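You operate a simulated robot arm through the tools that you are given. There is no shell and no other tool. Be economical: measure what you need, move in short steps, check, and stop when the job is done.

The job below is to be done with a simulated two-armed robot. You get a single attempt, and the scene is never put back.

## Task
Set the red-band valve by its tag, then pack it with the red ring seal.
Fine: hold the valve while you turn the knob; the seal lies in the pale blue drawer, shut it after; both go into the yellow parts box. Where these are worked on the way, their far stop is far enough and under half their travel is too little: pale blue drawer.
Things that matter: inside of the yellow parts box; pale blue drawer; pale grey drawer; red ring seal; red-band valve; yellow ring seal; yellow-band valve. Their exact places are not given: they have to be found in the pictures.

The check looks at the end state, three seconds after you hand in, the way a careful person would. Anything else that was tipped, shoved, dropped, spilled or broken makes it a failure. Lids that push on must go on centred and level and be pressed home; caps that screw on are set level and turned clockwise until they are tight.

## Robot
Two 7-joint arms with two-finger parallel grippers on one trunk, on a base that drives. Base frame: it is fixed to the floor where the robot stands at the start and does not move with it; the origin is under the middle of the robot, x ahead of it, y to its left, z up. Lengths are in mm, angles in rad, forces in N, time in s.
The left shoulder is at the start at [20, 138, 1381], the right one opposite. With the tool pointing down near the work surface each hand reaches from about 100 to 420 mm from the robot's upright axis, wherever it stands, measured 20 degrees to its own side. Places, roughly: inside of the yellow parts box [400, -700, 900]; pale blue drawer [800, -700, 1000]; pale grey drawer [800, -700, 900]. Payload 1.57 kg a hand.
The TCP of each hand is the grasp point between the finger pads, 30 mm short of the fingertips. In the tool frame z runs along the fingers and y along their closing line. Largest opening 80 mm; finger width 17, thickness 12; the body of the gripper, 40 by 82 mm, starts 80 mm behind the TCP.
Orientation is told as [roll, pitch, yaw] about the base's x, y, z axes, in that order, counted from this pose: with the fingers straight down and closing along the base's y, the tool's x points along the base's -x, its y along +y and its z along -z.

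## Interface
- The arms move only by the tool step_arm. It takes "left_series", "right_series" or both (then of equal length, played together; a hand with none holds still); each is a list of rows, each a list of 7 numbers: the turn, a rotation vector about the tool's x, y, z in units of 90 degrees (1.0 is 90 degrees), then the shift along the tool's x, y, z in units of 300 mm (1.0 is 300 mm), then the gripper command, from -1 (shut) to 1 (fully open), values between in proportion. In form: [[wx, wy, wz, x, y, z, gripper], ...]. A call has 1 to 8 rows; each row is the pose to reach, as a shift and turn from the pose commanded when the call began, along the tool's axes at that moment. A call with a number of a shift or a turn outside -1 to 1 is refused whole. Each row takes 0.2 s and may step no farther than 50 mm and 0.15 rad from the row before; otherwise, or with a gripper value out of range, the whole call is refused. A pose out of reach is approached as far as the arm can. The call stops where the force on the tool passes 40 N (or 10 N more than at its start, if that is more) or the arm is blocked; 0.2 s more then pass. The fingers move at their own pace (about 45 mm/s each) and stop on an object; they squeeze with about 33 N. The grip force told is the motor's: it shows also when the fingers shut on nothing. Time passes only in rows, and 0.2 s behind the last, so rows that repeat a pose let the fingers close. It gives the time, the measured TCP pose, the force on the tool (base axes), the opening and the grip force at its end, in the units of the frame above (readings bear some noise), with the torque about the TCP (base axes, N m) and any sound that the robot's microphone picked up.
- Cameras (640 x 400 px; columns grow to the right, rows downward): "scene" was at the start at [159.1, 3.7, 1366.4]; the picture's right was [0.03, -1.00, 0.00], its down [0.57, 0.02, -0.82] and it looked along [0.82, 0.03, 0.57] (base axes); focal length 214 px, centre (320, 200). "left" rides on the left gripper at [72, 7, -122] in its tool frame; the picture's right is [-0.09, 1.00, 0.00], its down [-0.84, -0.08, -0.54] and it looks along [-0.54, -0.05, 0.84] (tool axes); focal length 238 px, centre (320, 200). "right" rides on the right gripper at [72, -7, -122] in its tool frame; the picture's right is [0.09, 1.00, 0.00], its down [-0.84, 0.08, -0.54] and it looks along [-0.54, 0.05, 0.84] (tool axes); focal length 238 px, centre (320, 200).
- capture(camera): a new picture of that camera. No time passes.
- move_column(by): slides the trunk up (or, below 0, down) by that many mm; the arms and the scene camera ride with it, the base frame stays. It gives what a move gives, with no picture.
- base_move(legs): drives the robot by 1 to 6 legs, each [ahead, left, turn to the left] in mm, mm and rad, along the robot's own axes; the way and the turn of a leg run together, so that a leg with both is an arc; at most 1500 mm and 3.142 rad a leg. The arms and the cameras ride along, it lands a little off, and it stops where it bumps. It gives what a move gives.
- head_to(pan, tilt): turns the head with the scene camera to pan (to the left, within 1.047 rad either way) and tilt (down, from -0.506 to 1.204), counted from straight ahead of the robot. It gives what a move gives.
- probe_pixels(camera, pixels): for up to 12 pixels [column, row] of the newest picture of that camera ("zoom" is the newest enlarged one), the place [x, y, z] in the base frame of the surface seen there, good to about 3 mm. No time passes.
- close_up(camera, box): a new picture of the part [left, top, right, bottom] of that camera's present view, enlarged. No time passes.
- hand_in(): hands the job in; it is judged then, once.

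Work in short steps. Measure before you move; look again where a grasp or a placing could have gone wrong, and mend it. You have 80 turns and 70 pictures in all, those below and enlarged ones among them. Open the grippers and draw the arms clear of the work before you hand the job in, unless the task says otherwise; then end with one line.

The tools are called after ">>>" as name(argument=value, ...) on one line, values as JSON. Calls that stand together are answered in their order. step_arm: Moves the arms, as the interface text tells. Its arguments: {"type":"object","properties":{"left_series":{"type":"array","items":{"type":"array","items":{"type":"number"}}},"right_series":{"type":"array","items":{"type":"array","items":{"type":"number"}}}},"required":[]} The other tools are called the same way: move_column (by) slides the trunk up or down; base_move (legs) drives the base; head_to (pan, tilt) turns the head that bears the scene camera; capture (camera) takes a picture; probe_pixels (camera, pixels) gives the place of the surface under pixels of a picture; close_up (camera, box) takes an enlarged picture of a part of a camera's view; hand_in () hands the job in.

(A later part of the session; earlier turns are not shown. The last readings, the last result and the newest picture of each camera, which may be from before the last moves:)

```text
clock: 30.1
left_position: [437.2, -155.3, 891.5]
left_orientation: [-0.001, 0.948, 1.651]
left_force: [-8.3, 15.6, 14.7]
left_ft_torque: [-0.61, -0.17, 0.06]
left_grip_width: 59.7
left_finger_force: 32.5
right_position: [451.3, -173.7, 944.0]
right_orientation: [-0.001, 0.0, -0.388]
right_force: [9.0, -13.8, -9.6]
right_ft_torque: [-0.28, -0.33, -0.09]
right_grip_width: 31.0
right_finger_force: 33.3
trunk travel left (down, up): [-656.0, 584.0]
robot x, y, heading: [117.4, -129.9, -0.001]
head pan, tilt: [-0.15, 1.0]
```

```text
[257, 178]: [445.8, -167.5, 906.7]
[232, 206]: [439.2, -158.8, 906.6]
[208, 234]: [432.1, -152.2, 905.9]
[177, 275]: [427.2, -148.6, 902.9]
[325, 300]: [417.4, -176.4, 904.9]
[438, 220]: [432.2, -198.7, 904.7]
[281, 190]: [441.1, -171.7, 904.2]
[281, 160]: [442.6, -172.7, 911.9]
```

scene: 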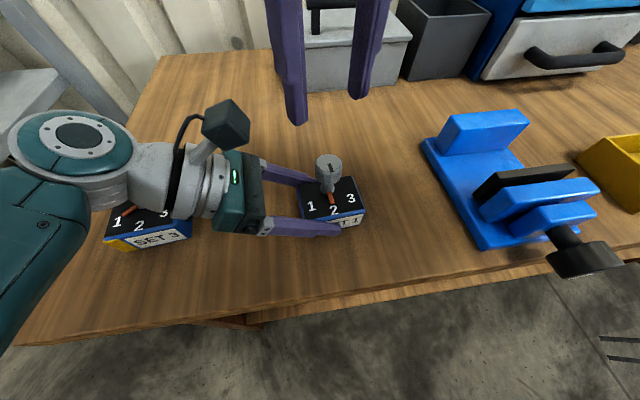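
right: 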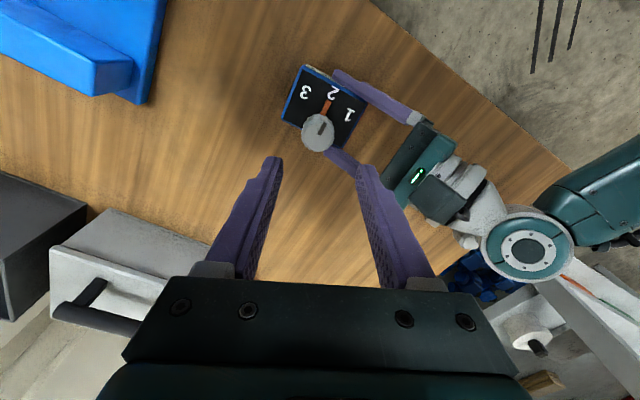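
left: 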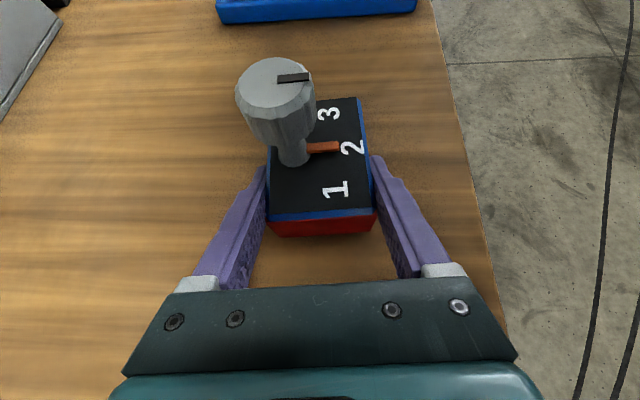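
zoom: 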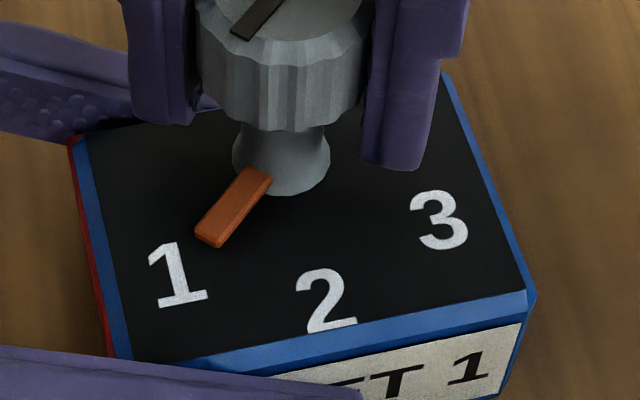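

The pointer is about 49° from −x toward +y and digit 1 about 47°, so it's set on 1. I keep the right hand on the knob, open the left hand and withdraw it back along its fingers.

>>> step_arm(left_series=[[0, 0, 0, 0, 0, 0, 1], [0, 0, 0, 0, 0, 0, 1], [0, 0, 0, 0, 0, -0.05, 1], [0, 0, 0, 0, 0, -0.15, 1], [0, 0, 0, 0, 0, -0.3, 1], [0, 0, 0, 0, 0, -0.45, 1]])

>>> step_arm(right_series=[[0, 0, 0, 0, 0, -0.07, -1], [0, 0, 0, 0, 0, -0.14, -1], [0, 0, 0, 0, 0, -0.14, -1]])

>>> capture(camera="scene")

```text
clock: 31.5
left_position: [428.0, -44.4, 970.0]
left_orientation: [0.0, 0.951, 1.649]
left_force: [0.6, -0.9, 0.0]
left_ft_torque: [-0.02, -0.01, -0.05]
left_grip_width: 80.1
left_finger_force: 0.0
right_position: [450.2, -173.1, 943.8]
right_orientation: [0.001, 0.002, -0.385]
right_force: [-0.5, 0.8, -0.3]
right_ft_torque: [0.01, -0.09, -0.03]
right_grip_width: 31.3
right_finger_force: 32.3
trunk travel left (down, up): [-656.0, 584.0]
robot x, y, heading: [120.9, -130.2, 0.002]
head pan, tilt: [-0.15, 1.0]
```

```text
clock: 32.3
left_position: [428.7, -45.2, 969.5]
left_orientation: [0.0, 0.95, 1.648]
left_force: [0.5, 0.9, 0.1]
left_ft_torque: [0.0, 0.0, 0.01]
left_grip_width: 80.2
left_finger_force: 0.0
right_position: [450.4, -174.1, 987.7]
right_orientation: [-0.001, 0.002, -0.384]
right_force: [-0.7, -0.3, -4.6]
right_ft_torque: [0.05, -0.05, 0.02]
right_grip_width: 30.9
right_finger_force: 33.2
trunk travel left (down, up): [-656.0, 584.0]
robot x, y, heading: [119.0, -130.9, -0.002]
head pan, tilt: [-0.15, 1.0]
```

```text
41 pictures are left
```

scene: 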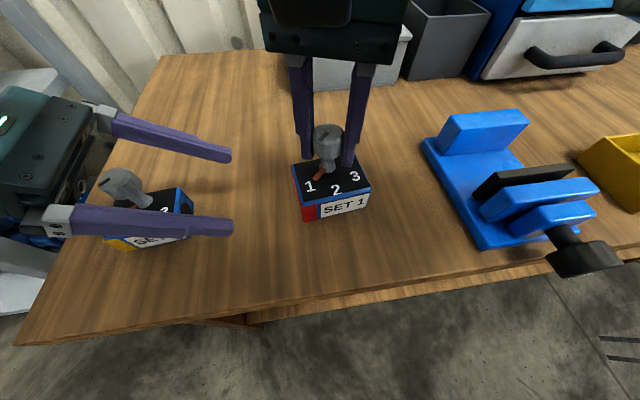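

The valve hangs from the knob (4.6 N). I raise the trunk 120 mm so it clears the vise and drive right toward the yellow box.

>>> move_column(by=120)

>>> base_move(legs=[[-13, 0, 0], [0, -484, 0]])

>>> head_to(pan=-0.1, tilt=1.1)

>>> capture(camera="scene")

```text
clock: 33.8
left_position: [427.7, -44.8, 1089.3]
left_orientation: [0.001, 0.95, 1.65]
left_force: [-0.5, 0.3, 0.2]
left_ft_torque: [-0.01, -0.01, 0.04]
left_grip_width: 79.8
left_finger_force: 0.0
right_position: [451.7, -173.6, 1106.9]
right_orientation: [0.0, -0.001, -0.384]
right_force: [-0.2, 0.2, -4.4]
right_ft_torque: [0.03, -0.01, 0.01]
right_grip_width: 31.2
right_finger_force: 33.2
trunk travel left (down, up): [-776.0, 464.0]
robot x, y, heading: [122.3, -129.6, 0.001]
head pan, tilt: [-0.15, 1.0]
```

```text
clock: 37.0
left_position: [416.1, -527.8, 1089.5]
left_orientation: [-0.001, 0.949, 1.653]
left_force: [-0.1, 0.8, -0.1]
left_ft_torque: [0.02, -0.05, 0.01]
left_grip_width: 80.1
left_finger_force: 0.0
right_position: [437.4, -656.1, 1106.5]
right_orientation: [0.002, 0.001, -0.382]
right_force: [-0.4, 0.8, -4.0]
right_ft_torque: [-0.04, -0.03, 0.02]
right_grip_width: 31.1
right_finger_force: 32.4
trunk travel left (down, up): [-776.0, 464.0]
robot x, y, heading: [106.2, -609.0, 0.004]
head pan, tilt: [-0.15, 1.0]
```

```text
clock: 37.7
left_position: [415.6, -527.7, 1089.4]
left_orientation: [0.0, 0.949, 1.653]
left_force: [-0.8, 0.4, 0.4]
left_ft_torque: [-0.01, -0.01, 0.0]
left_grip_width: 80.0
left_finger_force: 0.0
right_position: [438.3, -657.1, 1107.9]
right_orientation: [0.0, 0.003, -0.38]
right_force: [-0.6, -0.2, -5.1]
right_ft_torque: [-0.02, -0.06, -0.01]
right_grip_width: 31.0
right_finger_force: 32.9
trunk travel left (down, up): [-776.0, 464.0]
robot x, y, heading: [110.7, -614.0, -0.0]
head pan, tilt: [-0.099, 1.1]
```

```text
40 pictures are left
```

scene: 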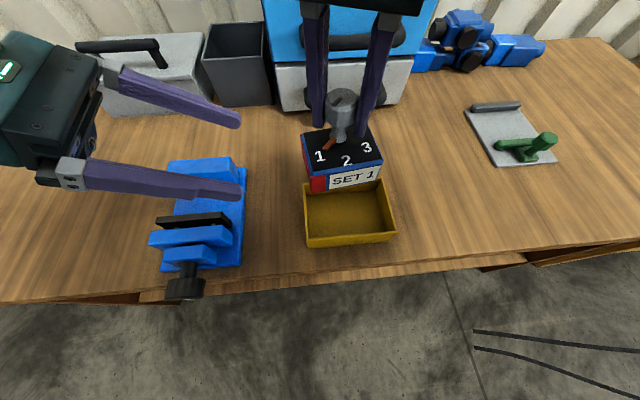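

I probe the box rim, its floor and the held valve's top face for an exact placement.

>>> probe_pixels(camera="scene", pixels=[[305, 190], [309, 241], [394, 233], [382, 184], [350, 215], [312, 234], [387, 225], [330, 228], [345, 237], [382, 154], [304, 140], [328, 178]])

>>> close_up(camera="scene", box=[280, 80, 420, 260])

```text
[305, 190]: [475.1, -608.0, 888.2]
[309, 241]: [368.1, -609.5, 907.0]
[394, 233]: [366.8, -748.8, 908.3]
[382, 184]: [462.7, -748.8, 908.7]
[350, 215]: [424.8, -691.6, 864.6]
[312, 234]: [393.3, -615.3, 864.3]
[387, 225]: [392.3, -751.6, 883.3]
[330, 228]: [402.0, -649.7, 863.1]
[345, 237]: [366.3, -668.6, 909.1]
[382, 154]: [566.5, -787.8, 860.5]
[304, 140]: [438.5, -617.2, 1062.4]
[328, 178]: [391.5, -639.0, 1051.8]
```

```text
2.22 times, centred on (350, 170) of scene
```

zoom: 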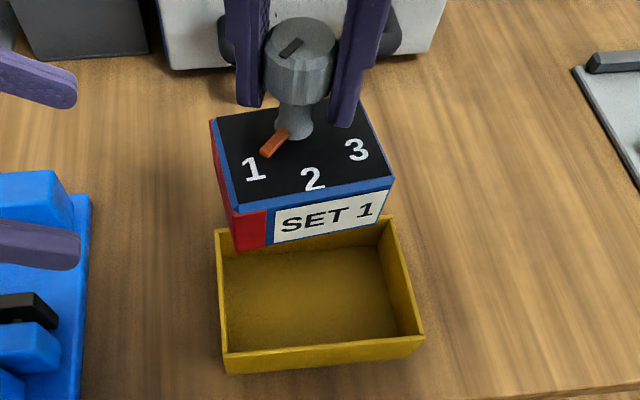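

The box interior is about x 371–472, y −747…−611 with the floor at z≈864. The valve body would span x 395–455, y −695…−619, so it fits, and I lower it with the right arm.

>>> step_arm(right_series=[[0, 0, 0, 0, 0, 0.13, -1], [0, 0, 0, 0, 0, 0.26, -1], [0, 0, 0, 0, 0, 0.38, -1], [0, 0, 0, 0, 0, 0.45, -1], [0, 0, 0, 0, 0, 0.49, -1], [0, 0, 0, 0, 0, 0.51, -1]])

>>> close_up(camera="scene", box=[280, 120, 420, 260])

```text
clock: 39.1
left_position: [415.2, -528.0, 1090.1]
left_orientation: [0.0, 0.95, 1.654]
left_force: [0.2, 0.2, 0.8]
left_ft_torque: [-0.02, 0.0, 0.02]
left_grip_width: 79.9
left_finger_force: 0.0
right_position: [438.0, -656.7, 954.0]
right_orientation: [-0.001, 0.0, -0.38]
right_force: [-0.3, 0.4, -4.0]
right_ft_torque: [-0.04, -0.08, 0.02]
right_grip_width: 31.2
right_finger_force: 33.1
trunk travel left (down, up): [-776.0, 464.0]
robot x, y, heading: [109.0, -613.3, 0.004]
head pan, tilt: [-0.099, 1.1]
```

```text
2.86 times, centred on (350, 190) of scene
```

zoom: 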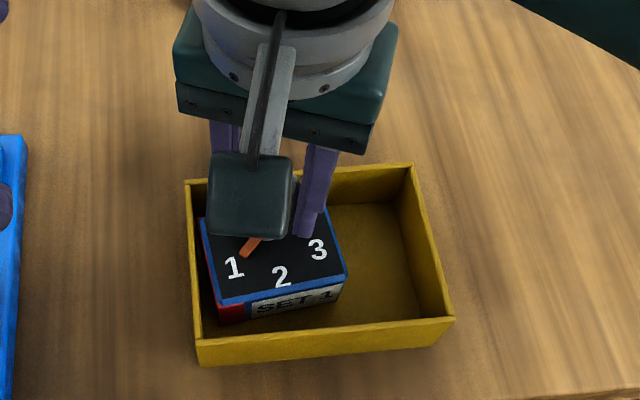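

The valve is inside the box. I set it down gently the last few millimetres and release.

>>> step_arm(right_series=[[0, 0, 0, 0, 0, 0.01, -1], [0, 0, 0, 0, 0, 0.02, -1], [0, 0, 0, 0, 0, 0.02, 0.3], [0, 0, 0, 0, 0, 0.02, 0.3], [0, 0, 0, 0, 0, 0.02, 0.3]])

>>> step_arm(right_series=[[0, 0, 0, 0, 0, -0.1, 0.3], [0, 0, 0, 0, 0, -0.25, 0.3], [0, 0, 0, 0, 0, -0.4, 0.3], [0, 0, 0, 0, 0, -0.5, 0.3]])

>>> head_to(pan=-0.15, tilt=0.8)

>>> capture(camera="scene")

```text
clock: 40.3
left_position: [415.7, -528.3, 1090.3]
left_orientation: [-0.001, 0.95, 1.651]
left_force: [-0.1, -0.5, -0.3]
left_ft_torque: [0.02, 0.02, 0.02]
left_grip_width: 80.2
left_finger_force: 0.2
right_position: [438.1, -655.3, 947.8]
right_orientation: [0.0, 0.001, -0.382]
right_force: [0.1, 0.1, -0.5]
right_ft_torque: [0.0, 0.04, -0.02]
right_grip_width: 52.1
right_finger_force: 0.1
trunk travel left (down, up): [-776.0, 464.0]
robot x, y, heading: [108.2, -612.7, 0.002]
head pan, tilt: [-0.099, 1.1]
```

```text
clock: 41.3
left_position: [415.5, -527.6, 1090.7]
left_orientation: [-0.002, 0.949, 1.65]
left_force: [0.1, -0.6, -0.1]
left_ft_torque: [-0.02, 0.02, 0.02]
left_grip_width: 80.0
left_finger_force: 0.0
right_position: [439.5, -655.1, 1097.8]
right_orientation: [-0.002, 0.002, -0.38]
right_force: [0.2, 0.0, -0.7]
right_ft_torque: [-0.02, -0.03, 0.0]
right_grip_width: 52.1
right_finger_force: 0.1
trunk travel left (down, up): [-776.0, 464.0]
robot x, y, heading: [110.5, -616.1, 0.001]
head pan, tilt: [-0.099, 1.1]
```

```text
clock: 42.1
left_position: [416.3, -528.2, 1088.6]
left_orientation: [-0.003, 0.949, 1.654]
left_force: [-0.5, 0.0, -0.1]
left_ft_torque: [0.0, -0.02, 0.0]
left_grip_width: 80.1
left_finger_force: 0.0
right_position: [440.0, -653.8, 1097.7]
right_orientation: [0.0, 0.001, -0.381]
right_force: [-1.3, -0.2, -0.1]
right_ft_torque: [0.0, 0.0, 0.01]
right_grip_width: 52.1
right_finger_force: 0.1
trunk travel left (down, up): [-776.0, 464.0]
robot x, y, heading: [109.0, -610.5, 0.004]
head pan, tilt: [-0.15, 0.799]
```

```text
37 pictures are left
```

scene: 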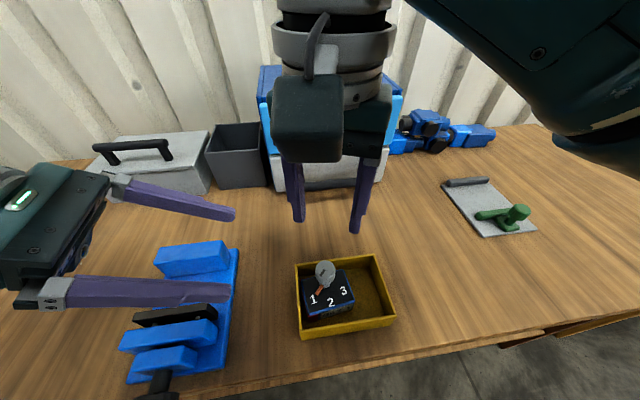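

The valve rests in the box with its pointer on 1. Next is the drawer: I drive ahead 80 mm and move the right hand aside to see the handle.

>>> base_move(legs=[[80, 0, 0]])

>>> step_arm(right_series=[[0, 0, 0, 0, -0.15, 0, 1], [0, 0, 0, 0.1, -0.3, 0, 1], [0, 0, 0, 0.2, -0.4, 0, 1], [0, 0, 0, 0.3, -0.5, 0, 1]])

>>> head_to(pan=-0.25, tilt=0.7)

>>> capture(camera="scene")

```text
clock: 43.1
left_position: [495.2, -528.3, 1090.2]
left_orientation: [0.0, 0.95, 1.654]
left_force: [-0.1, 0.0, -0.6]
left_ft_torque: [-0.01, 0.0, -0.02]
left_grip_width: 80.2
left_finger_force: 0.0
right_position: [518.7, -655.9, 1097.8]
right_orientation: [0.001, 0.002, -0.384]
right_force: [0.1, -0.1, -0.4]
right_ft_torque: [0.01, -0.01, 0.01]
right_grip_width: 52.2
right_finger_force: 0.1
trunk travel left (down, up): [-776.0, 464.0]
robot x, y, heading: [189.1, -614.7, 0.0]
head pan, tilt: [-0.15, 0.799]
```

```text
refused: row 2 steps farther than a row can; nothing moved
```

```text
clock: 43.8
left_position: [495.0, -528.5, 1090.9]
left_orientation: [0.0, 0.949, 1.65]
left_force: [0.2, 0.0, 0.4]
left_ft_torque: [0.07, -0.01, 0.02]
left_grip_width: 80.1
left_finger_force: 0.0
right_position: [518.6, -653.9, 1097.5]
right_orientation: [0.001, 0.003, -0.382]
right_force: [0.1, -0.6, -0.5]
right_ft_torque: [-0.02, 0.03, 0.02]
right_grip_width: 52.2
right_finger_force: 0.0
trunk travel left (down, up): [-776.0, 464.0]
robot x, y, heading: [189.5, -611.1, 0.004]
head pan, tilt: [-0.25, 0.7]
```

```text
36 pictures are left
```

scene: 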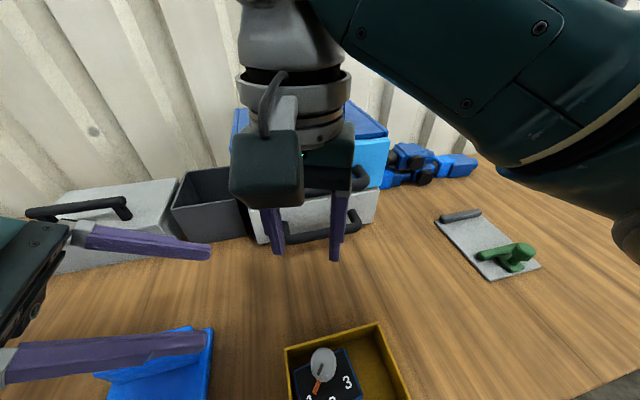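

Base is at x 189 with no bump. I draw the right hand back and to the right while turning it to yaw −1.57, so its fingers will close in the x-z plane.

>>> step_arm(right_series=[[0, 0, 0.0945, 0.0241, -0.0394, -0.0134, 1], [0, 0, 0.189, 0.0482, -0.0788, -0.0267, 1], [0, 0, 0.2835, 0.0724, -0.1181, -0.04, 1], [0, 0, 0.378, 0.0965, -0.1575, -0.0535, 1], [0, 0, 0.4725, 0.1206, -0.197, -0.067, 1], [0, 0, 0.567, 0.1448, -0.236, -0.08, 1], [0, 0, 0.6615, 0.169, -0.2756, -0.0936, 1], [0, 0, 0.756, 0.193, -0.315, -0.107, 1]])

>>> capture(camera="scene")

```text
clock: 45.6
left_position: [495.1, -528.0, 1090.3]
left_orientation: [0.0, 0.951, 1.652]
left_force: [-0.3, 0.4, 0.0]
left_ft_torque: [0.02, -0.04, 0.01]
left_grip_width: 79.9
left_finger_force: 0.0
right_position: [429.1, -722.1, 1130.8]
right_orientation: [-0.001, 0.0, -1.571]
right_force: [0.5, 0.6, 0.0]
right_ft_torque: [0.0, 0.01, 0.02]
right_grip_width: 80.0
right_finger_force: 0.0
trunk travel left (down, up): [-776.0, 464.0]
robot x, y, heading: [188.8, -612.5, -0.0]
head pan, tilt: [-0.25, 0.7]
```

```text
35 pictures are left
```

scene: 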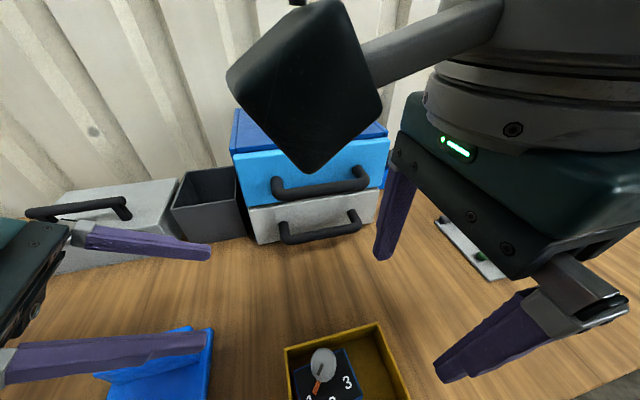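

The blue drawer's handle is visible around [275–368,180], so I zoom in and probe it.

>>> close_up(camera="scene", box=[225, 100, 400, 250])

>>> probe_pixels(camera="scene", pixels=[[279, 193], [300, 190], [320, 188], [340, 185], [360, 181], [277, 178], [366, 168], [320, 165], [320, 175], [237, 155], [388, 140], [320, 145]])

```text
2.67 times, centred on (312, 175) of scene
```

zoom: 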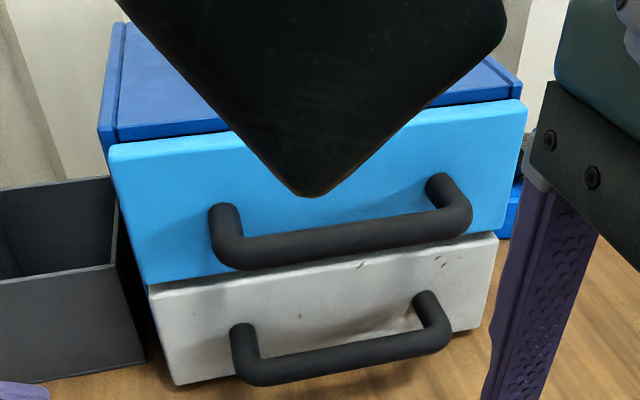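

```text
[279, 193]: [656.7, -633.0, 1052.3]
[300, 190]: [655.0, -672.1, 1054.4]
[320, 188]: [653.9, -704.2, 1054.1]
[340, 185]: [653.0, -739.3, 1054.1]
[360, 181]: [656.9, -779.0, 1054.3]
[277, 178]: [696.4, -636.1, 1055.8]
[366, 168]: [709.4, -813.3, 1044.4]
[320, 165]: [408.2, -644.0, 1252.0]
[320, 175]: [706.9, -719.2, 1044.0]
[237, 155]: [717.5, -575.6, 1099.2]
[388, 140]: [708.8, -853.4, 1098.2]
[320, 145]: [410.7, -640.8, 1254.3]
```

The bar centre is at about (657,−715,1048) and the drawer front at x≈707. I pitch the right hand forward by 1.1 rad and bring it in front of the handle with 50 mm opening.

>>> step_arm(right_series=[[-0.0875, 0, 0, 0.003, 0.0625, 0.018, 0.25], [-0.175, 0, 0, 0.006, 0.125, 0.036, 0.25], [-0.2625, 0, 0, 0.009, 0.1875, 0.054, 0.25], [-0.35, 0, 0, 0.012, 0.25, 0.072, 0.25], [-0.4375, 0, 0, 0.015, 0.3125, 0.089, 0.25], [-0.525, 0, 0, 0.018, 0.375, 0.107, 0.25], [-0.6125, 0, 0, 0.021, 0.4375, 0.125, 0.25], [-0.7, 0, 0, 0.023, 0.5, 0.143, 0.25]])

>>> capture(camera="scene")

>>> capture(camera="right")

```text
clock: 47.4
left_position: [495.9, -528.0, 1088.4]
left_orientation: [-0.001, 0.949, 1.653]
left_force: [-0.2, -0.1, 0.4]
left_ft_torque: [-0.01, -0.01, -0.05]
left_grip_width: 80.2
left_finger_force: 0.0
right_position: [580.1, -714.6, 1087.2]
right_orientation: [1.101, -0.001, -1.569]
right_force: [0.1, 0.3, -0.1]
right_ft_torque: [-0.01, -0.01, 0.01]
right_grip_width: 50.1
right_finger_force: 0.0
trunk travel left (down, up): [-776.0, 464.0]
robot x, y, heading: [185.0, -612.5, -0.002]
head pan, tilt: [-0.25, 0.7]
```

```text
33 pictures are left
```

scene: 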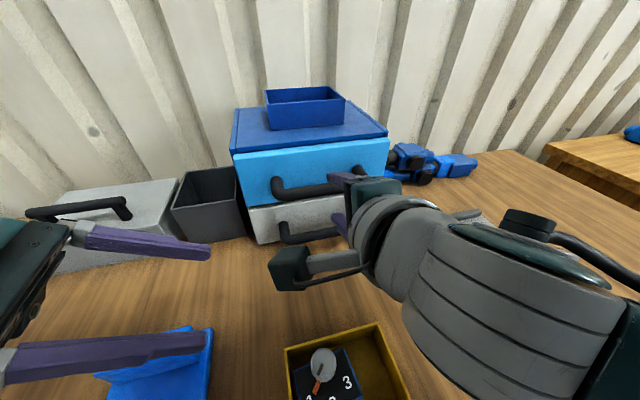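

```text
32 pictures are left
```

right: 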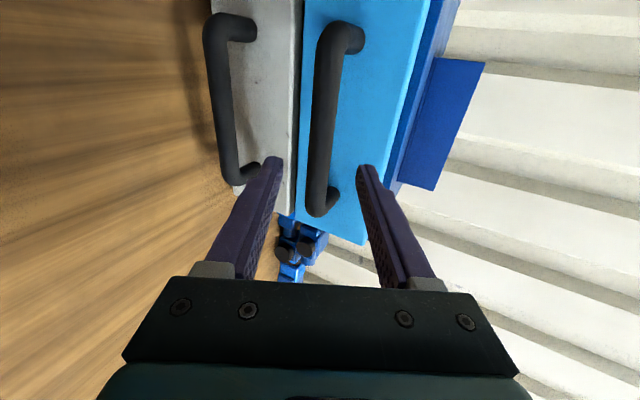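

The blue handle lies between the fingers. I advance 80 mm along the fingers and close.

>>> step_arm(right_series=[[0, 0, 0, 0, 0, 0.1, 0.25], [0, 0, 0, 0, 0, 0.2, 0.25], [0, 0, 0, 0, 0, 0.265, 0.25]])

>>> step_arm(right_series=[[0, 0, 0, 0, 0, 0, -1], [0, 0, 0, 0, 0, 0, -1], [0, 0, 0, 0, 0, 0, -1], [0, 0, 0, 0, 0, 0, -1]])

>>> capture(camera="right")

```text
clock: 48.2
left_position: [496.1, -528.1, 1090.1]
left_orientation: [-0.001, 0.948, 1.651]
left_force: [0.5, 0.2, 0.2]
left_ft_torque: [-0.01, 0.0, 0.0]
left_grip_width: 79.9
left_finger_force: 0.1
right_position: [649.7, -713.3, 1050.5]
right_orientation: [1.098, 0.001, -1.569]
right_force: [0.2, -0.7, -0.5]
right_ft_torque: [0.0, 0.0, -0.04]
right_grip_width: 50.0
right_finger_force: 0.0
trunk travel left (down, up): [-776.0, 464.0]
robot x, y, heading: [188.7, -610.8, 0.002]
head pan, tilt: [-0.25, 0.7]
```

```text
clock: 49.2
left_position: [494.8, -527.5, 1089.4]
left_orientation: [-0.001, 0.951, 1.651]
left_force: [0.0, 0.7, -0.2]
left_ft_torque: [-0.01, 0.02, 0.04]
left_grip_width: 79.9
left_finger_force: 0.1
right_position: [650.8, -713.2, 1051.0]
right_orientation: [1.099, 0.001, -1.568]
right_force: [0.3, 0.3, 2.4]
right_ft_torque: [-0.02, -0.05, -0.09]
right_grip_width: 21.4
right_finger_force: 34.9
trunk travel left (down, up): [-776.0, 464.0]
robot x, y, heading: [188.7, -611.0, 0.002]
head pan, tilt: [-0.25, 0.7]
```

```text
31 pictures are left
```

right: 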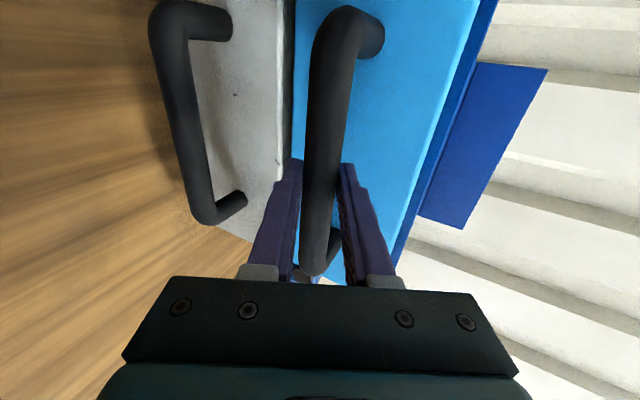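

The handle is gripped (21 mm). I pull straight along −x by 150 mm.

>>> step_arm(right_series=[[0, 0, 0, 0, -0.0454, -0.0891, -1], [0, 0, 0, 0, -0.0908, -0.1782, -1], [0, 0, 0, 0, -0.1362, -0.2673, -1], [0, 0, 0, 0, -0.1816, -0.3564, -1], [0, 0, 0, 0, -0.227, -0.4455, -1]])

>>> capture(camera="scene")

```text
clock: 50.4
left_position: [495.2, -525.3, 1090.9]
left_orientation: [-0.001, 0.946, 1.651]
left_force: [0.1, 0.0, 0.4]
left_ft_torque: [0.0, -0.01, 0.03]
left_grip_width: 79.7
left_finger_force: 0.0
right_position: [502.3, -721.1, 1051.6]
right_orientation: [1.12, -0.07, -1.522]
right_force: [0.8, 19.6, 9.5]
right_ft_torque: [0.62, -0.28, -0.05]
right_grip_width: 23.0
right_finger_force: 35.3
trunk travel left (down, up): [-776.0, 464.0]
robot x, y, heading: [188.0, -610.8, 0.0]
head pan, tilt: [-0.25, 0.7]
```

```text
30 pictures are left
```

scene: 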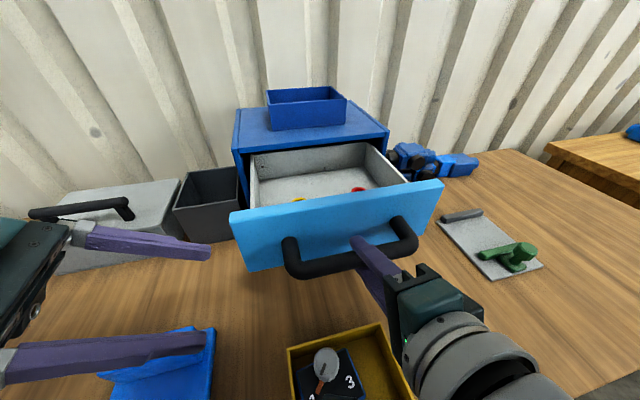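

The drawer opened about 148 mm and both seals show near its front (yellow at [298,200], red at [357,190]). I release the handle and back the hand off and up.

>>> step_arm(right_series=[[0, 0, 0, 0, 0, 0, 0.3], [0, 0, 0, 0, 0, 0, 0.3], [0, 0, 0, 0, 0, -0.06, 0.3], [0, 0, 0, 0, 0, -0.16, 0.3], [0, 0, 0, 0, 0.1, -0.26, 0.3], [0, 0, 0, 0, 0.24, -0.3, 0.3]])

>>> head_to(pan=-0.25, tilt=0.85)

>>> capture(camera="scene")

```text
clock: 51.5
left_position: [494.3, -528.6, 1089.2]
left_orientation: [0.001, 0.949, 1.652]
left_force: [-0.4, -0.3, -0.4]
left_ft_torque: [-0.01, 0.01, -0.02]
left_grip_width: 79.8
left_finger_force: 0.1
right_position: [451.1, -722.9, 1069.5]
right_orientation: [1.102, -0.107, -1.463]
right_force: [-0.3, 0.0, 0.0]
right_ft_torque: [0.0, 0.0, 0.02]
right_grip_width: 52.0
right_finger_force: 0.1
trunk travel left (down, up): [-776.0, 464.0]
robot x, y, heading: [189.0, -609.3, 0.002]
head pan, tilt: [-0.25, 0.7]
stopped in row 5 (right hand): the arm was blocked; the commanded pose is now the measured one
```

```text
clock: 52.2
left_position: [495.6, -529.3, 1087.9]
left_orientation: [-0.001, 0.949, 1.652]
left_force: [0.3, 0.5, 0.3]
left_ft_torque: [0.02, 0.0, 0.02]
left_grip_width: 80.1
left_finger_force: 0.1
right_position: [451.0, -722.9, 1071.0]
right_orientation: [1.104, -0.107, -1.466]
right_force: [0.0, 0.4, -0.9]
right_ft_torque: [0.01, -0.01, 0.03]
right_grip_width: 52.0
right_finger_force: 0.0
trunk travel left (down, up): [-776.0, 464.0]
robot x, y, heading: [187.5, -610.6, -0.003]
head pan, tilt: [-0.25, 0.85]
```

```text
29 pictures are left
```

scene: 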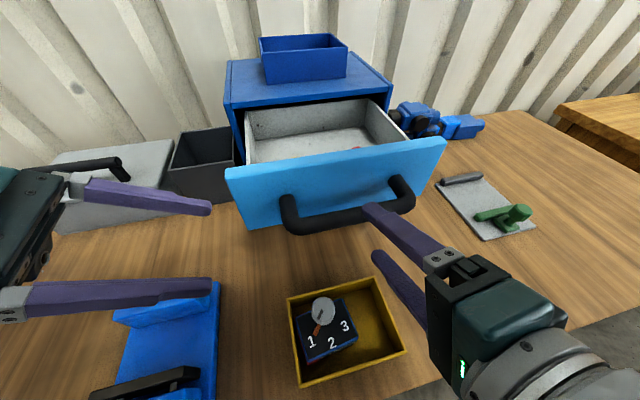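

The arm reached its own limit, but the fingers are clear of the bar. I raise the hand while rotating it back to vertical.

>>> step_arm(right_series=[[0.0875, 0, 0, 0, 0.05, -0.025, 0.3], [0.175, 0, 0, 0, 0.1, -0.05, 0.3], [0.2625, 0, 0, 0, 0.15, -0.076, 0.3], [0.35, 0, 0, 0, 0.2, -0.1, 0.3], [0.4375, 0, 0, 0, 0.25, -0.126, 0.3], [0.525, 0, 0, 0, 0.3, -0.151, 0.3], [0.6125, 0, 0, 0, 0.35, -0.177, 0.3], [0.7, 0, 0, 0, 0.4, -0.2, 0.3]])

>>> head_to(pan=-0.25, tilt=0.75)

>>> capture(camera="scene")

>>> capture(camera="right")

```text
clock: 52.8
left_position: [494.4, -528.0, 1089.6]
left_orientation: [0.001, 0.95, 1.652]
left_force: [-0.2, 1.3, 1.4]
left_ft_torque: [0.03, -0.01, 0.01]
left_grip_width: 79.5
left_finger_force: 0.1
right_position: [436.6, -726.5, 1089.6]
right_orientation: [0.809, -0.225, -1.334]
right_force: [0.3, -0.3, -0.1]
right_ft_torque: [0.0, 0.01, 0.02]
right_grip_width: 52.0
right_finger_force: 0.1
right hand out of reach, approached as far as the arm can: row 3
trunk travel left (down, up): [-776.0, 464.0]
robot x, y, heading: [188.0, -614.1, 0.002]
head pan, tilt: [-0.25, 0.85]
stopped in row 3 (right hand): the arm was blocked; the commanded pose is now the measured one
```

```text
clock: 53.5
left_position: [494.2, -529.0, 1089.0]
left_orientation: [0.002, 0.949, 1.652]
left_force: [-1.0, 0.4, -0.1]
left_ft_torque: [0.0, 0.02, 0.0]
left_grip_width: 80.4
left_finger_force: 0.0
right_position: [436.9, -726.0, 1090.2]
right_orientation: [0.809, -0.224, -1.332]
right_force: [0.7, 0.7, 0.4]
right_ft_torque: [0.02, 0.01, 0.0]
right_grip_width: 52.0
right_finger_force: 0.0
trunk travel left (down, up): [-776.0, 464.0]
robot x, y, heading: [184.9, -612.6, 0.003]
head pan, tilt: [-0.25, 0.75]
```

```text
28 pictures are left
```

scene: 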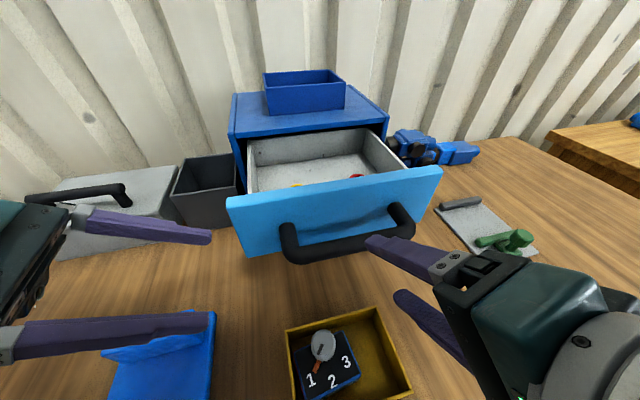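

```text
27 pictures are left
```

right: 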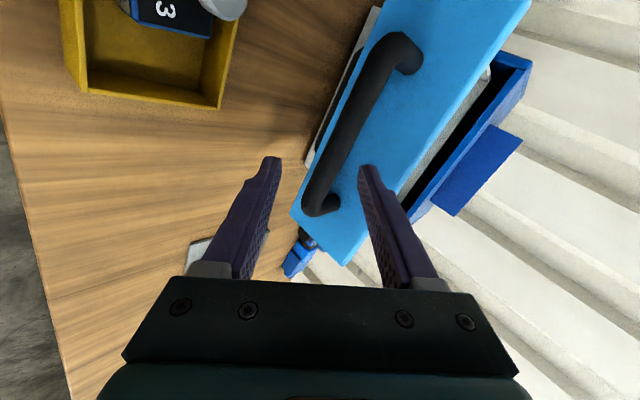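

The hand is too close to the trunk for this wrist pose. I drive the base back 120 mm to make room.

>>> base_move(legs=[[-120, 0, 0]])

>>> step_arm(right_series=[[0, 0, 0, 0, 0.1, 0.1, 0.3], [0, 0, 0, 0, 0.2, 0.1, 0.3], [0, 0, 0, 0, 0.3, 0.1, 0.3]])

```text
clock: 54.7
left_position: [375.1, -528.4, 1088.1]
left_orientation: [0.0, 0.949, 1.653]
left_force: [0.4, -0.2, 0.4]
left_ft_torque: [0.01, -0.01, 0.01]
left_grip_width: 79.8
left_finger_force: 0.0
right_position: [318.7, -725.9, 1091.7]
right_orientation: [0.809, -0.222, -1.333]
right_force: [-0.7, 0.5, -0.4]
right_ft_torque: [0.01, -0.03, -0.04]
right_grip_width: 52.1
right_finger_force: 0.0
trunk travel left (down, up): [-776.0, 464.0]
robot x, y, heading: [69.8, -610.7, -0.0]
head pan, tilt: [-0.25, 0.75]
```

```text
clock: 55.3
left_position: [375.4, -527.2, 1089.0]
left_orientation: [0.0, 0.95, 1.651]
left_force: [0.1, 0.0, -0.3]
left_ft_torque: [0.0, 0.0, -0.01]
left_grip_width: 80.0
left_finger_force: 0.1
right_position: [357.4, -727.6, 1086.1]
right_orientation: [0.75, -0.362, -1.219]
right_force: [-0.5, -0.3, 0.3]
right_ft_torque: [0.01, -0.04, -0.07]
right_grip_width: 52.2
right_finger_force: 0.1
trunk travel left (down, up): [-776.0, 464.0]
robot x, y, heading: [72.1, -615.0, 0.003]
head pan, tilt: [-0.25, 0.75]
stopped in row 2 (right hand): the arm was blocked; the commanded pose is now the measured one
```

Still limited, since the hand is pitched too near the body. I move it straight forward 90 mm, where the pose was fine before.

>>> step_arm(right_series=[[0, 0, 0, -0.032, 0.06, 0.073, 0.3], [0, 0, 0, -0.064, 0.12, 0.146, 0.3], [0, 0, 0, -0.0965, 0.181, 0.2187, 0.3]])

>>> capture(camera="scene")

```text
clock: 56.1
left_position: [374.9, -527.8, 1090.0]
left_orientation: [0.001, 0.95, 1.652]
left_force: [-0.6, 0.2, 1.4]
left_ft_torque: [0.0, 0.0, 0.01]
left_grip_width: 79.8
left_finger_force: 0.1
right_position: [437.4, -760.4, 1073.1]
right_orientation: [0.681, -0.49, -1.153]
right_force: [-0.4, 0.1, 0.1]
right_ft_torque: [-0.01, -0.02, 0.0]
right_grip_width: 52.0
right_finger_force: 0.1
trunk travel left (down, up): [-776.0, 464.0]
robot x, y, heading: [67.3, -611.5, 0.0]
head pan, tilt: [-0.25, 0.75]
stopped in row 3 (right hand): the arm was blocked; the commanded pose is now the measured one
```

```text
26 pictures are left
```

scene: 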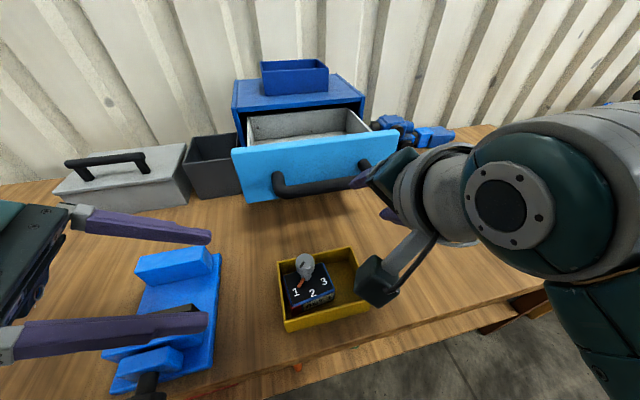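

The right elbow looks low, around [590,330], and may be touching the table edge. I probe the arm to find out where it is.

>>> probe_pixels(camera="scene", pixels=[[500, 205], [550, 150], [590, 320], [560, 300], [620, 390], [600, 240], [560, 270], [380, 280], [385, 175], [630, 180]])

>>> head_to(pan=-0.95, tilt=0.9)

>>> capture(camera="scene")

```text
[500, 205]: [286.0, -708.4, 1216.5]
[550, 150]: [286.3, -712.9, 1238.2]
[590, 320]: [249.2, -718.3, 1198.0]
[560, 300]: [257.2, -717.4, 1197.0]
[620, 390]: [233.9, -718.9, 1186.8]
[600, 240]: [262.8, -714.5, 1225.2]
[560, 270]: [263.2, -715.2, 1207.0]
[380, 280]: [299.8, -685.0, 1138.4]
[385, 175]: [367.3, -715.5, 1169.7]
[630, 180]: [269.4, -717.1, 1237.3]
```

```text
clock: 57.2
left_position: [375.8, -528.3, 1090.0]
left_orientation: [-0.002, 0.948, 1.651]
left_force: [-1.3, -0.3, 0.2]
left_ft_torque: [0.01, -0.01, -0.01]
left_grip_width: 80.0
left_finger_force: 0.1
right_position: [438.1, -758.1, 1073.0]
right_orientation: [0.682, -0.489, -1.148]
right_force: [-0.1, 0.2, -0.2]
right_ft_torque: [0.02, 0.02, 0.03]
right_grip_width: 52.0
right_finger_force: 0.1
trunk travel left (down, up): [-776.0, 464.0]
robot x, y, heading: [64.5, -614.3, 0.002]
head pan, tilt: [-0.949, 0.901]
```

```text
25 pictures are left
```

scene: 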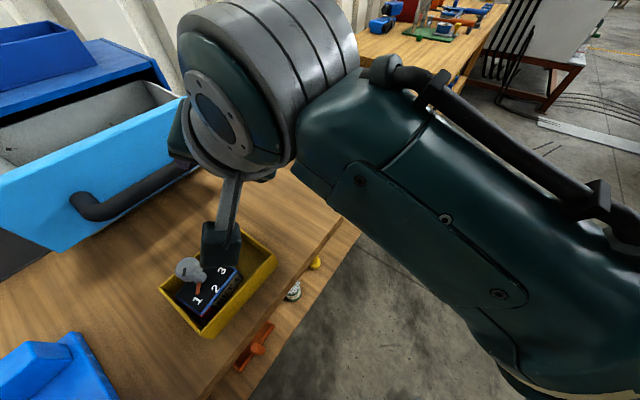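

The forearm doesn't touch anything, so this is a wrist joint limit. I unwind the wrist toward a natural vertical pose (yaw −0.5) while moving up and inward.

>>> step_arm(right_series=[[0.0386, 0.0529, -0.0355, 0.016, 0.03, -0.021, 0.3], [0.0773, 0.1057, -0.0711, 0.032, 0.061, -0.042, 0.3], [0.1159, 0.1586, -0.1066, 0.049, 0.091, -0.064, 0.3], [0.1546, 0.2114, -0.1422, 0.065, 0.122, -0.085, 0.3], [0.1932, 0.2643, -0.1777, 0.081, 0.152, -0.106, 0.3], [0.2318, 0.3171, -0.2132, 0.097, 0.182, -0.127, 0.3], [0.2705, 0.37, -0.2488, 0.114, 0.213, -0.149, 0.3], [0.3091, 0.4228, -0.2843, 0.13, 0.243, -0.17, 0.3]])

>>> head_to(pan=-0.2, tilt=0.75)

>>> capture(camera="scene")

```text
clock: 59.2
left_position: [375.1, -528.4, 1088.1]
left_orientation: [-0.001, 0.95, 1.65]
left_force: [0.1, -0.2, -0.7]
left_ft_torque: [0.02, 0.02, 0.0]
left_grip_width: 79.9
left_finger_force: 0.0
right_position: [453.9, -722.8, 1094.7]
right_orientation: [-0.071, -0.028, -0.561]
right_force: [0.0, 0.2, -0.2]
right_ft_torque: [-0.03, -0.04, 0.04]
right_grip_width: 51.9
right_finger_force: 0.1
right hand out of reach, approached as far as the arm can: row 7, 8
trunk travel left (down, up): [-776.0, 464.0]
robot x, y, heading: [65.8, -614.7, 0.001]
head pan, tilt: [-0.949, 0.901]
stopped in row 8 (right hand): the arm was blocked; the commanded pose is now the measured one
```

```text
clock: 60.3
left_position: [376.1, -528.4, 1089.7]
left_orientation: [-0.001, 0.948, 1.651]
left_force: [-0.5, 0.6, -0.4]
left_ft_torque: [0.02, 0.0, 0.02]
left_grip_width: 80.1
left_finger_force: 0.0
right_position: [457.1, -717.0, 1098.3]
right_orientation: [-0.06, -0.028, -0.554]
right_force: [0.2, -0.5, 0.0]
right_ft_torque: [0.0, 0.01, 0.0]
right_grip_width: 51.9
right_finger_force: 0.0
trunk travel left (down, up): [-776.0, 464.0]
robot x, y, heading: [72.9, -614.1, 0.002]
head pan, tilt: [-0.201, 0.75]
```

```text
24 pictures are left
```

scene: 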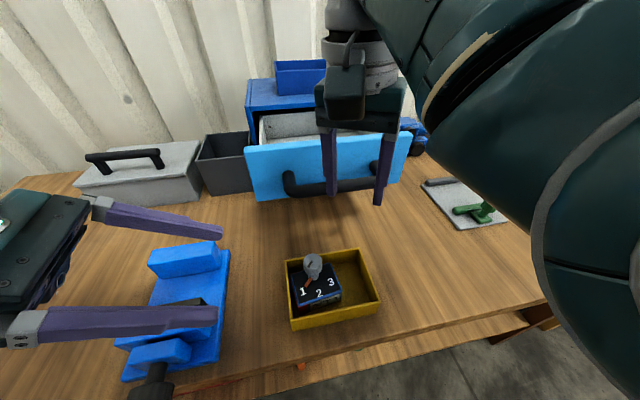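

The wrist is unwound and vertical. I raise the trunk 120 mm and look into the drawer with the right-hand and scene cameras.

>>> move_column(by=120)

>>> capture(camera="right")

```text
clock: 61.8
left_position: [375.4, -527.5, 1209.3]
left_orientation: [-0.003, 0.951, 1.652]
left_force: [-1.0, -0.8, 0.3]
left_ft_torque: [0.01, 0.03, 0.02]
left_grip_width: 79.9
left_finger_force: 0.1
right_position: [455.3, -717.9, 1217.3]
right_orientation: [-0.06, -0.03, -0.556]
right_force: [0.1, -0.3, -0.8]
right_ft_torque: [0.03, 0.01, -0.01]
right_grip_width: 52.1
right_finger_force: 0.1
trunk travel left (down, up): [-896.0, 344.0]
robot x, y, heading: [69.6, -614.6, -0.001]
head pan, tilt: [-0.201, 0.75]
```

```text
23 pictures are left
```

right: 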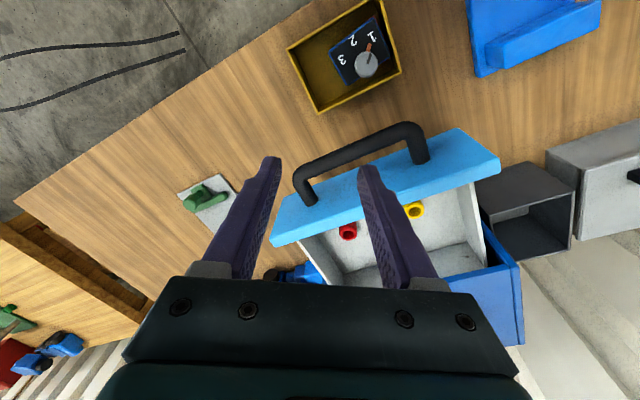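

Both seals are visible, red at [348,231] and yellow at [414,210]. I zoom in and probe them.

>>> close_up(camera="right", box=[300, 180, 460, 280])

>>> probe_pixels(camera="zoom", pixels=[[190, 190], [225, 185], [175, 225], [200, 240], [195, 205], [150, 240], [440, 110], [490, 130], [200, 275], [130, 230], [460, 140], [265, 150]])

>>> probe_pixels(camera="right", pixels=[[350, 222], [342, 230], [354, 228], [348, 240], [340, 222], [348, 232], [360, 245], [300, 200], [405, 155], [272, 238], [495, 165], [365, 160]])

```text
4.00 times, centred on (380, 230) of right
```

zoom: 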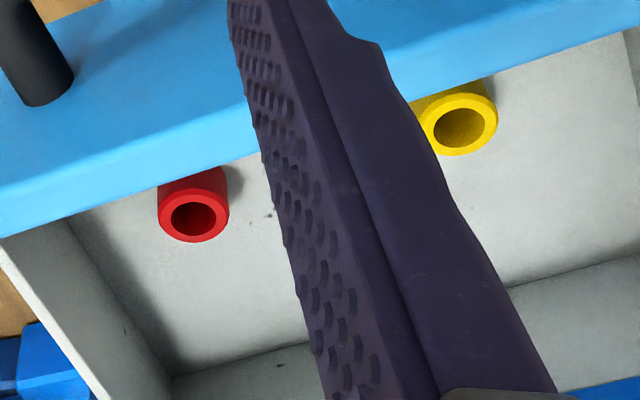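

```text
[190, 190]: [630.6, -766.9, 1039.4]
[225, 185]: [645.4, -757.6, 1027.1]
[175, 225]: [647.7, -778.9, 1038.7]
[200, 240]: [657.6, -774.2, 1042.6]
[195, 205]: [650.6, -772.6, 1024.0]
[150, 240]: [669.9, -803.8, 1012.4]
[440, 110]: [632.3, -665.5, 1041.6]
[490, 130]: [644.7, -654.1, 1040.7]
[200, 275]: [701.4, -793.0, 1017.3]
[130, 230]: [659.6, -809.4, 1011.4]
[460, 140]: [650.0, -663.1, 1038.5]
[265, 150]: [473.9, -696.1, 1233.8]
```

```text
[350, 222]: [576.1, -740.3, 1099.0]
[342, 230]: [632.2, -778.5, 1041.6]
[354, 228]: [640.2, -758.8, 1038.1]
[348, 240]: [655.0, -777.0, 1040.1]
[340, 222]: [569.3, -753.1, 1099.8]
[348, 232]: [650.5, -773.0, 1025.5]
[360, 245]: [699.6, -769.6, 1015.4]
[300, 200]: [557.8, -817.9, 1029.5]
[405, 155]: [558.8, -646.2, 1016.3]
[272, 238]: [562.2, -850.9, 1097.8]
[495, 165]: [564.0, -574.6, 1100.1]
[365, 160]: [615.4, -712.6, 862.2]
```

The red seal is an upright tube at about (643,−770), 30 mm across, z 1013–1041. I drive ahead 145 mm with the hand high, over the drawer.

>>> base_move(legs=[[145, 0, 0]])

```text
clock: 63.1
left_position: [521.4, -527.6, 1210.7]
left_orientation: [0.001, 0.95, 1.654]
left_force: [0.7, -0.1, 0.1]
left_ft_torque: [-0.01, 0.01, 0.0]
left_grip_width: 80.0
left_finger_force: 0.1
right_position: [601.5, -717.9, 1216.6]
right_orientation: [-0.06, -0.029, -0.558]
right_force: [0.3, -0.2, -0.2]
right_ft_torque: [-0.01, -0.01, -0.03]
right_grip_width: 51.8
right_finger_force: 0.0
trunk travel left (down, up): [-896.0, 344.0]
robot x, y, heading: [213.5, -609.7, 0.002]
head pan, tilt: [-0.201, 0.75]
```

I shift the right hand to directly above the red seal and square it to vertical, with a 50 mm opening.

>>> step_arm(right_series=[[-0.0127, 0.0061, -0.055, -0.07, -0.025, 0.003, 0.3], [-0.0253, 0.0123, -0.11, -0.14, -0.049, 0.007, 0.3], [-0.038, 0.0184, -0.164, -0.209, -0.0737, 0.01, 0.3]])

>>> move_column(by=-100)

>>> capture(camera="right")

```text
clock: 63.9
left_position: [521.8, -528.6, 1210.2]
left_orientation: [0.0, 0.95, 1.652]
left_force: [-0.5, 0.7, 0.8]
left_ft_torque: [-0.03, -0.02, 0.01]
left_grip_width: 80.3
left_finger_force: 0.0
right_position: [642.8, -770.2, 1217.2]
right_orientation: [-0.003, 0.01, -0.298]
right_force: [-0.5, 1.2, -0.2]
right_ft_torque: [-0.03, 0.01, 0.0]
right_grip_width: 51.9
right_finger_force: 0.1
trunk travel left (down, up): [-896.0, 344.0]
robot x, y, heading: [211.8, -610.9, 0.006]
head pan, tilt: [-0.201, 0.75]
```

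```text
clock: 65.3
left_position: [520.5, -527.3, 1109.7]
left_orientation: [-0.003, 0.949, 1.651]
left_force: [0.5, 0.2, -0.9]
left_ft_torque: [0.02, 0.0, -0.03]
left_grip_width: 80.0
left_finger_force: 0.0
right_position: [643.8, -770.1, 1116.8]
right_orientation: [-0.004, 0.009, -0.301]
right_force: [-0.1, 0.0, 0.1]
right_ft_torque: [0.05, 0.04, 0.0]
right_grip_width: 51.9
right_finger_force: 0.0
trunk travel left (down, up): [-796.0, 444.0]
robot x, y, heading: [213.4, -611.8, 0.002]
head pan, tilt: [-0.201, 0.75]
```

```text
21 pictures are left
```

right: 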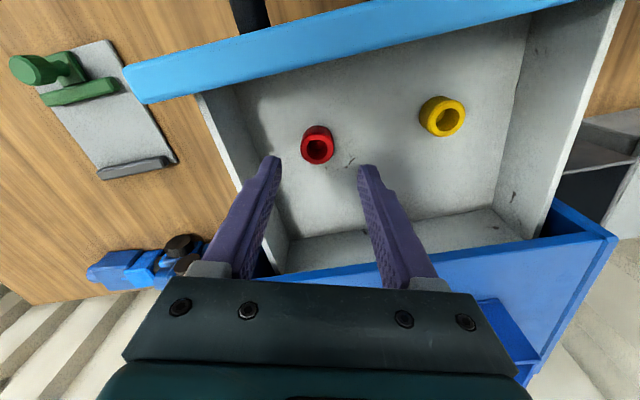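

The seal is at [318,145], between the fingers. I probe it again for precision.

>>> probe_pixels(camera="right", pixels=[[317, 126], [304, 143], [331, 140], [318, 163], [318, 149], [350, 190], [290, 190], [444, 98], [450, 135]])

```text
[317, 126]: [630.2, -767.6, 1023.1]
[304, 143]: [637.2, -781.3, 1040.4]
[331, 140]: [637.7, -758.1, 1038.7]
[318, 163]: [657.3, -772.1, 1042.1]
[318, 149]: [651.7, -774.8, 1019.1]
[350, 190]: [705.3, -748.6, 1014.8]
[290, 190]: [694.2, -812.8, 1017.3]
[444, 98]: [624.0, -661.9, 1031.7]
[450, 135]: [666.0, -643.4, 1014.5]
```

Its centre (644,−770) matches the hand. I descend to TCP z 1047 and close.

>>> step_arm(right_series=[[0, 0, 0, 0, 0, 0.1, 0.3], [0, 0, 0, 0, 0, 0.17, 0.3], [0, 0, 0, 0, 0, 0.22, 0.3], [0, 0, 0, 0, 0, 0.233, 0.3]])

>>> step_arm(right_series=[[0, 0, 0, 0, 0, 0, -1], [0, 0, 0, 0, 0, 0, -1], [0, 0, 0, 0, 0, 0, -1]])

>>> step_arm(right_series=[[0, 0, 0, 0, 0, -0.1, -1], [0, 0, 0, 0, 0, -0.25, -1], [0, 0, 0, 0, 0, -0.4, -1], [0, 0, 0, 0, 0, -0.5, -1]])

>>> capture(camera="right")

```text
clock: 66.3
left_position: [520.8, -527.4, 1108.8]
left_orientation: [-0.001, 0.949, 1.651]
left_force: [-0.5, -0.6, -0.2]
left_ft_torque: [-0.01, -0.02, 0.04]
left_grip_width: 79.9
left_finger_force: 0.1
right_position: [642.6, -769.1, 1048.0]
right_orientation: [-0.004, 0.009, -0.3]
right_force: [0.5, 0.7, 0.2]
right_ft_torque: [-0.01, 0.0, -0.02]
right_grip_width: 52.2
right_finger_force: 0.1
trunk travel left (down, up): [-796.0, 444.0]
robot x, y, heading: [214.2, -612.1, -0.0]
head pan, tilt: [-0.201, 0.75]
```

```text
clock: 67.1
left_position: [520.4, -527.5, 1111.0]
left_orientation: [0.0, 0.949, 1.651]
left_force: [0.3, -0.6, -0.3]
left_ft_torque: [0.0, -0.01, -0.01]
left_grip_width: 80.3
left_finger_force: 0.1
right_position: [642.7, -769.9, 1048.1]
right_orientation: [-0.002, 0.009, -0.3]
right_force: [0.8, -0.4, 0.4]
right_ft_torque: [-0.01, 0.0, -0.02]
right_grip_width: 27.6
right_finger_force: 27.2
trunk travel left (down, up): [-796.0, 444.0]
robot x, y, heading: [212.0, -610.7, 0.001]
head pan, tilt: [-0.201, 0.75]
```

```text
clock: 68.1
left_position: [520.2, -529.3, 1110.3]
left_orientation: [-0.001, 0.949, 1.65]
left_force: [0.7, -0.7, -0.6]
left_ft_torque: [0.01, 0.01, 0.0]
left_grip_width: 80.1
left_finger_force: 0.0
right_position: [645.3, -769.2, 1197.0]
right_orientation: [-0.003, 0.011, -0.299]
right_force: [0.5, -0.5, -0.1]
right_ft_torque: [-0.04, -0.02, -0.03]
right_grip_width: 27.5
right_finger_force: 33.4
trunk travel left (down, up): [-796.0, 444.0]
robot x, y, heading: [214.8, -616.4, 0.005]
head pan, tilt: [-0.201, 0.75]
```

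```text
20 pictures are left
```

right: 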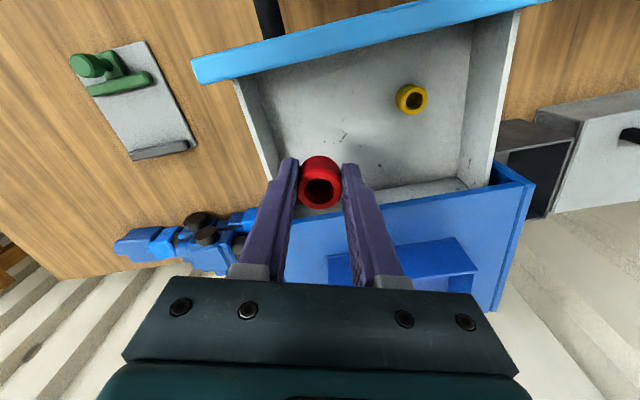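

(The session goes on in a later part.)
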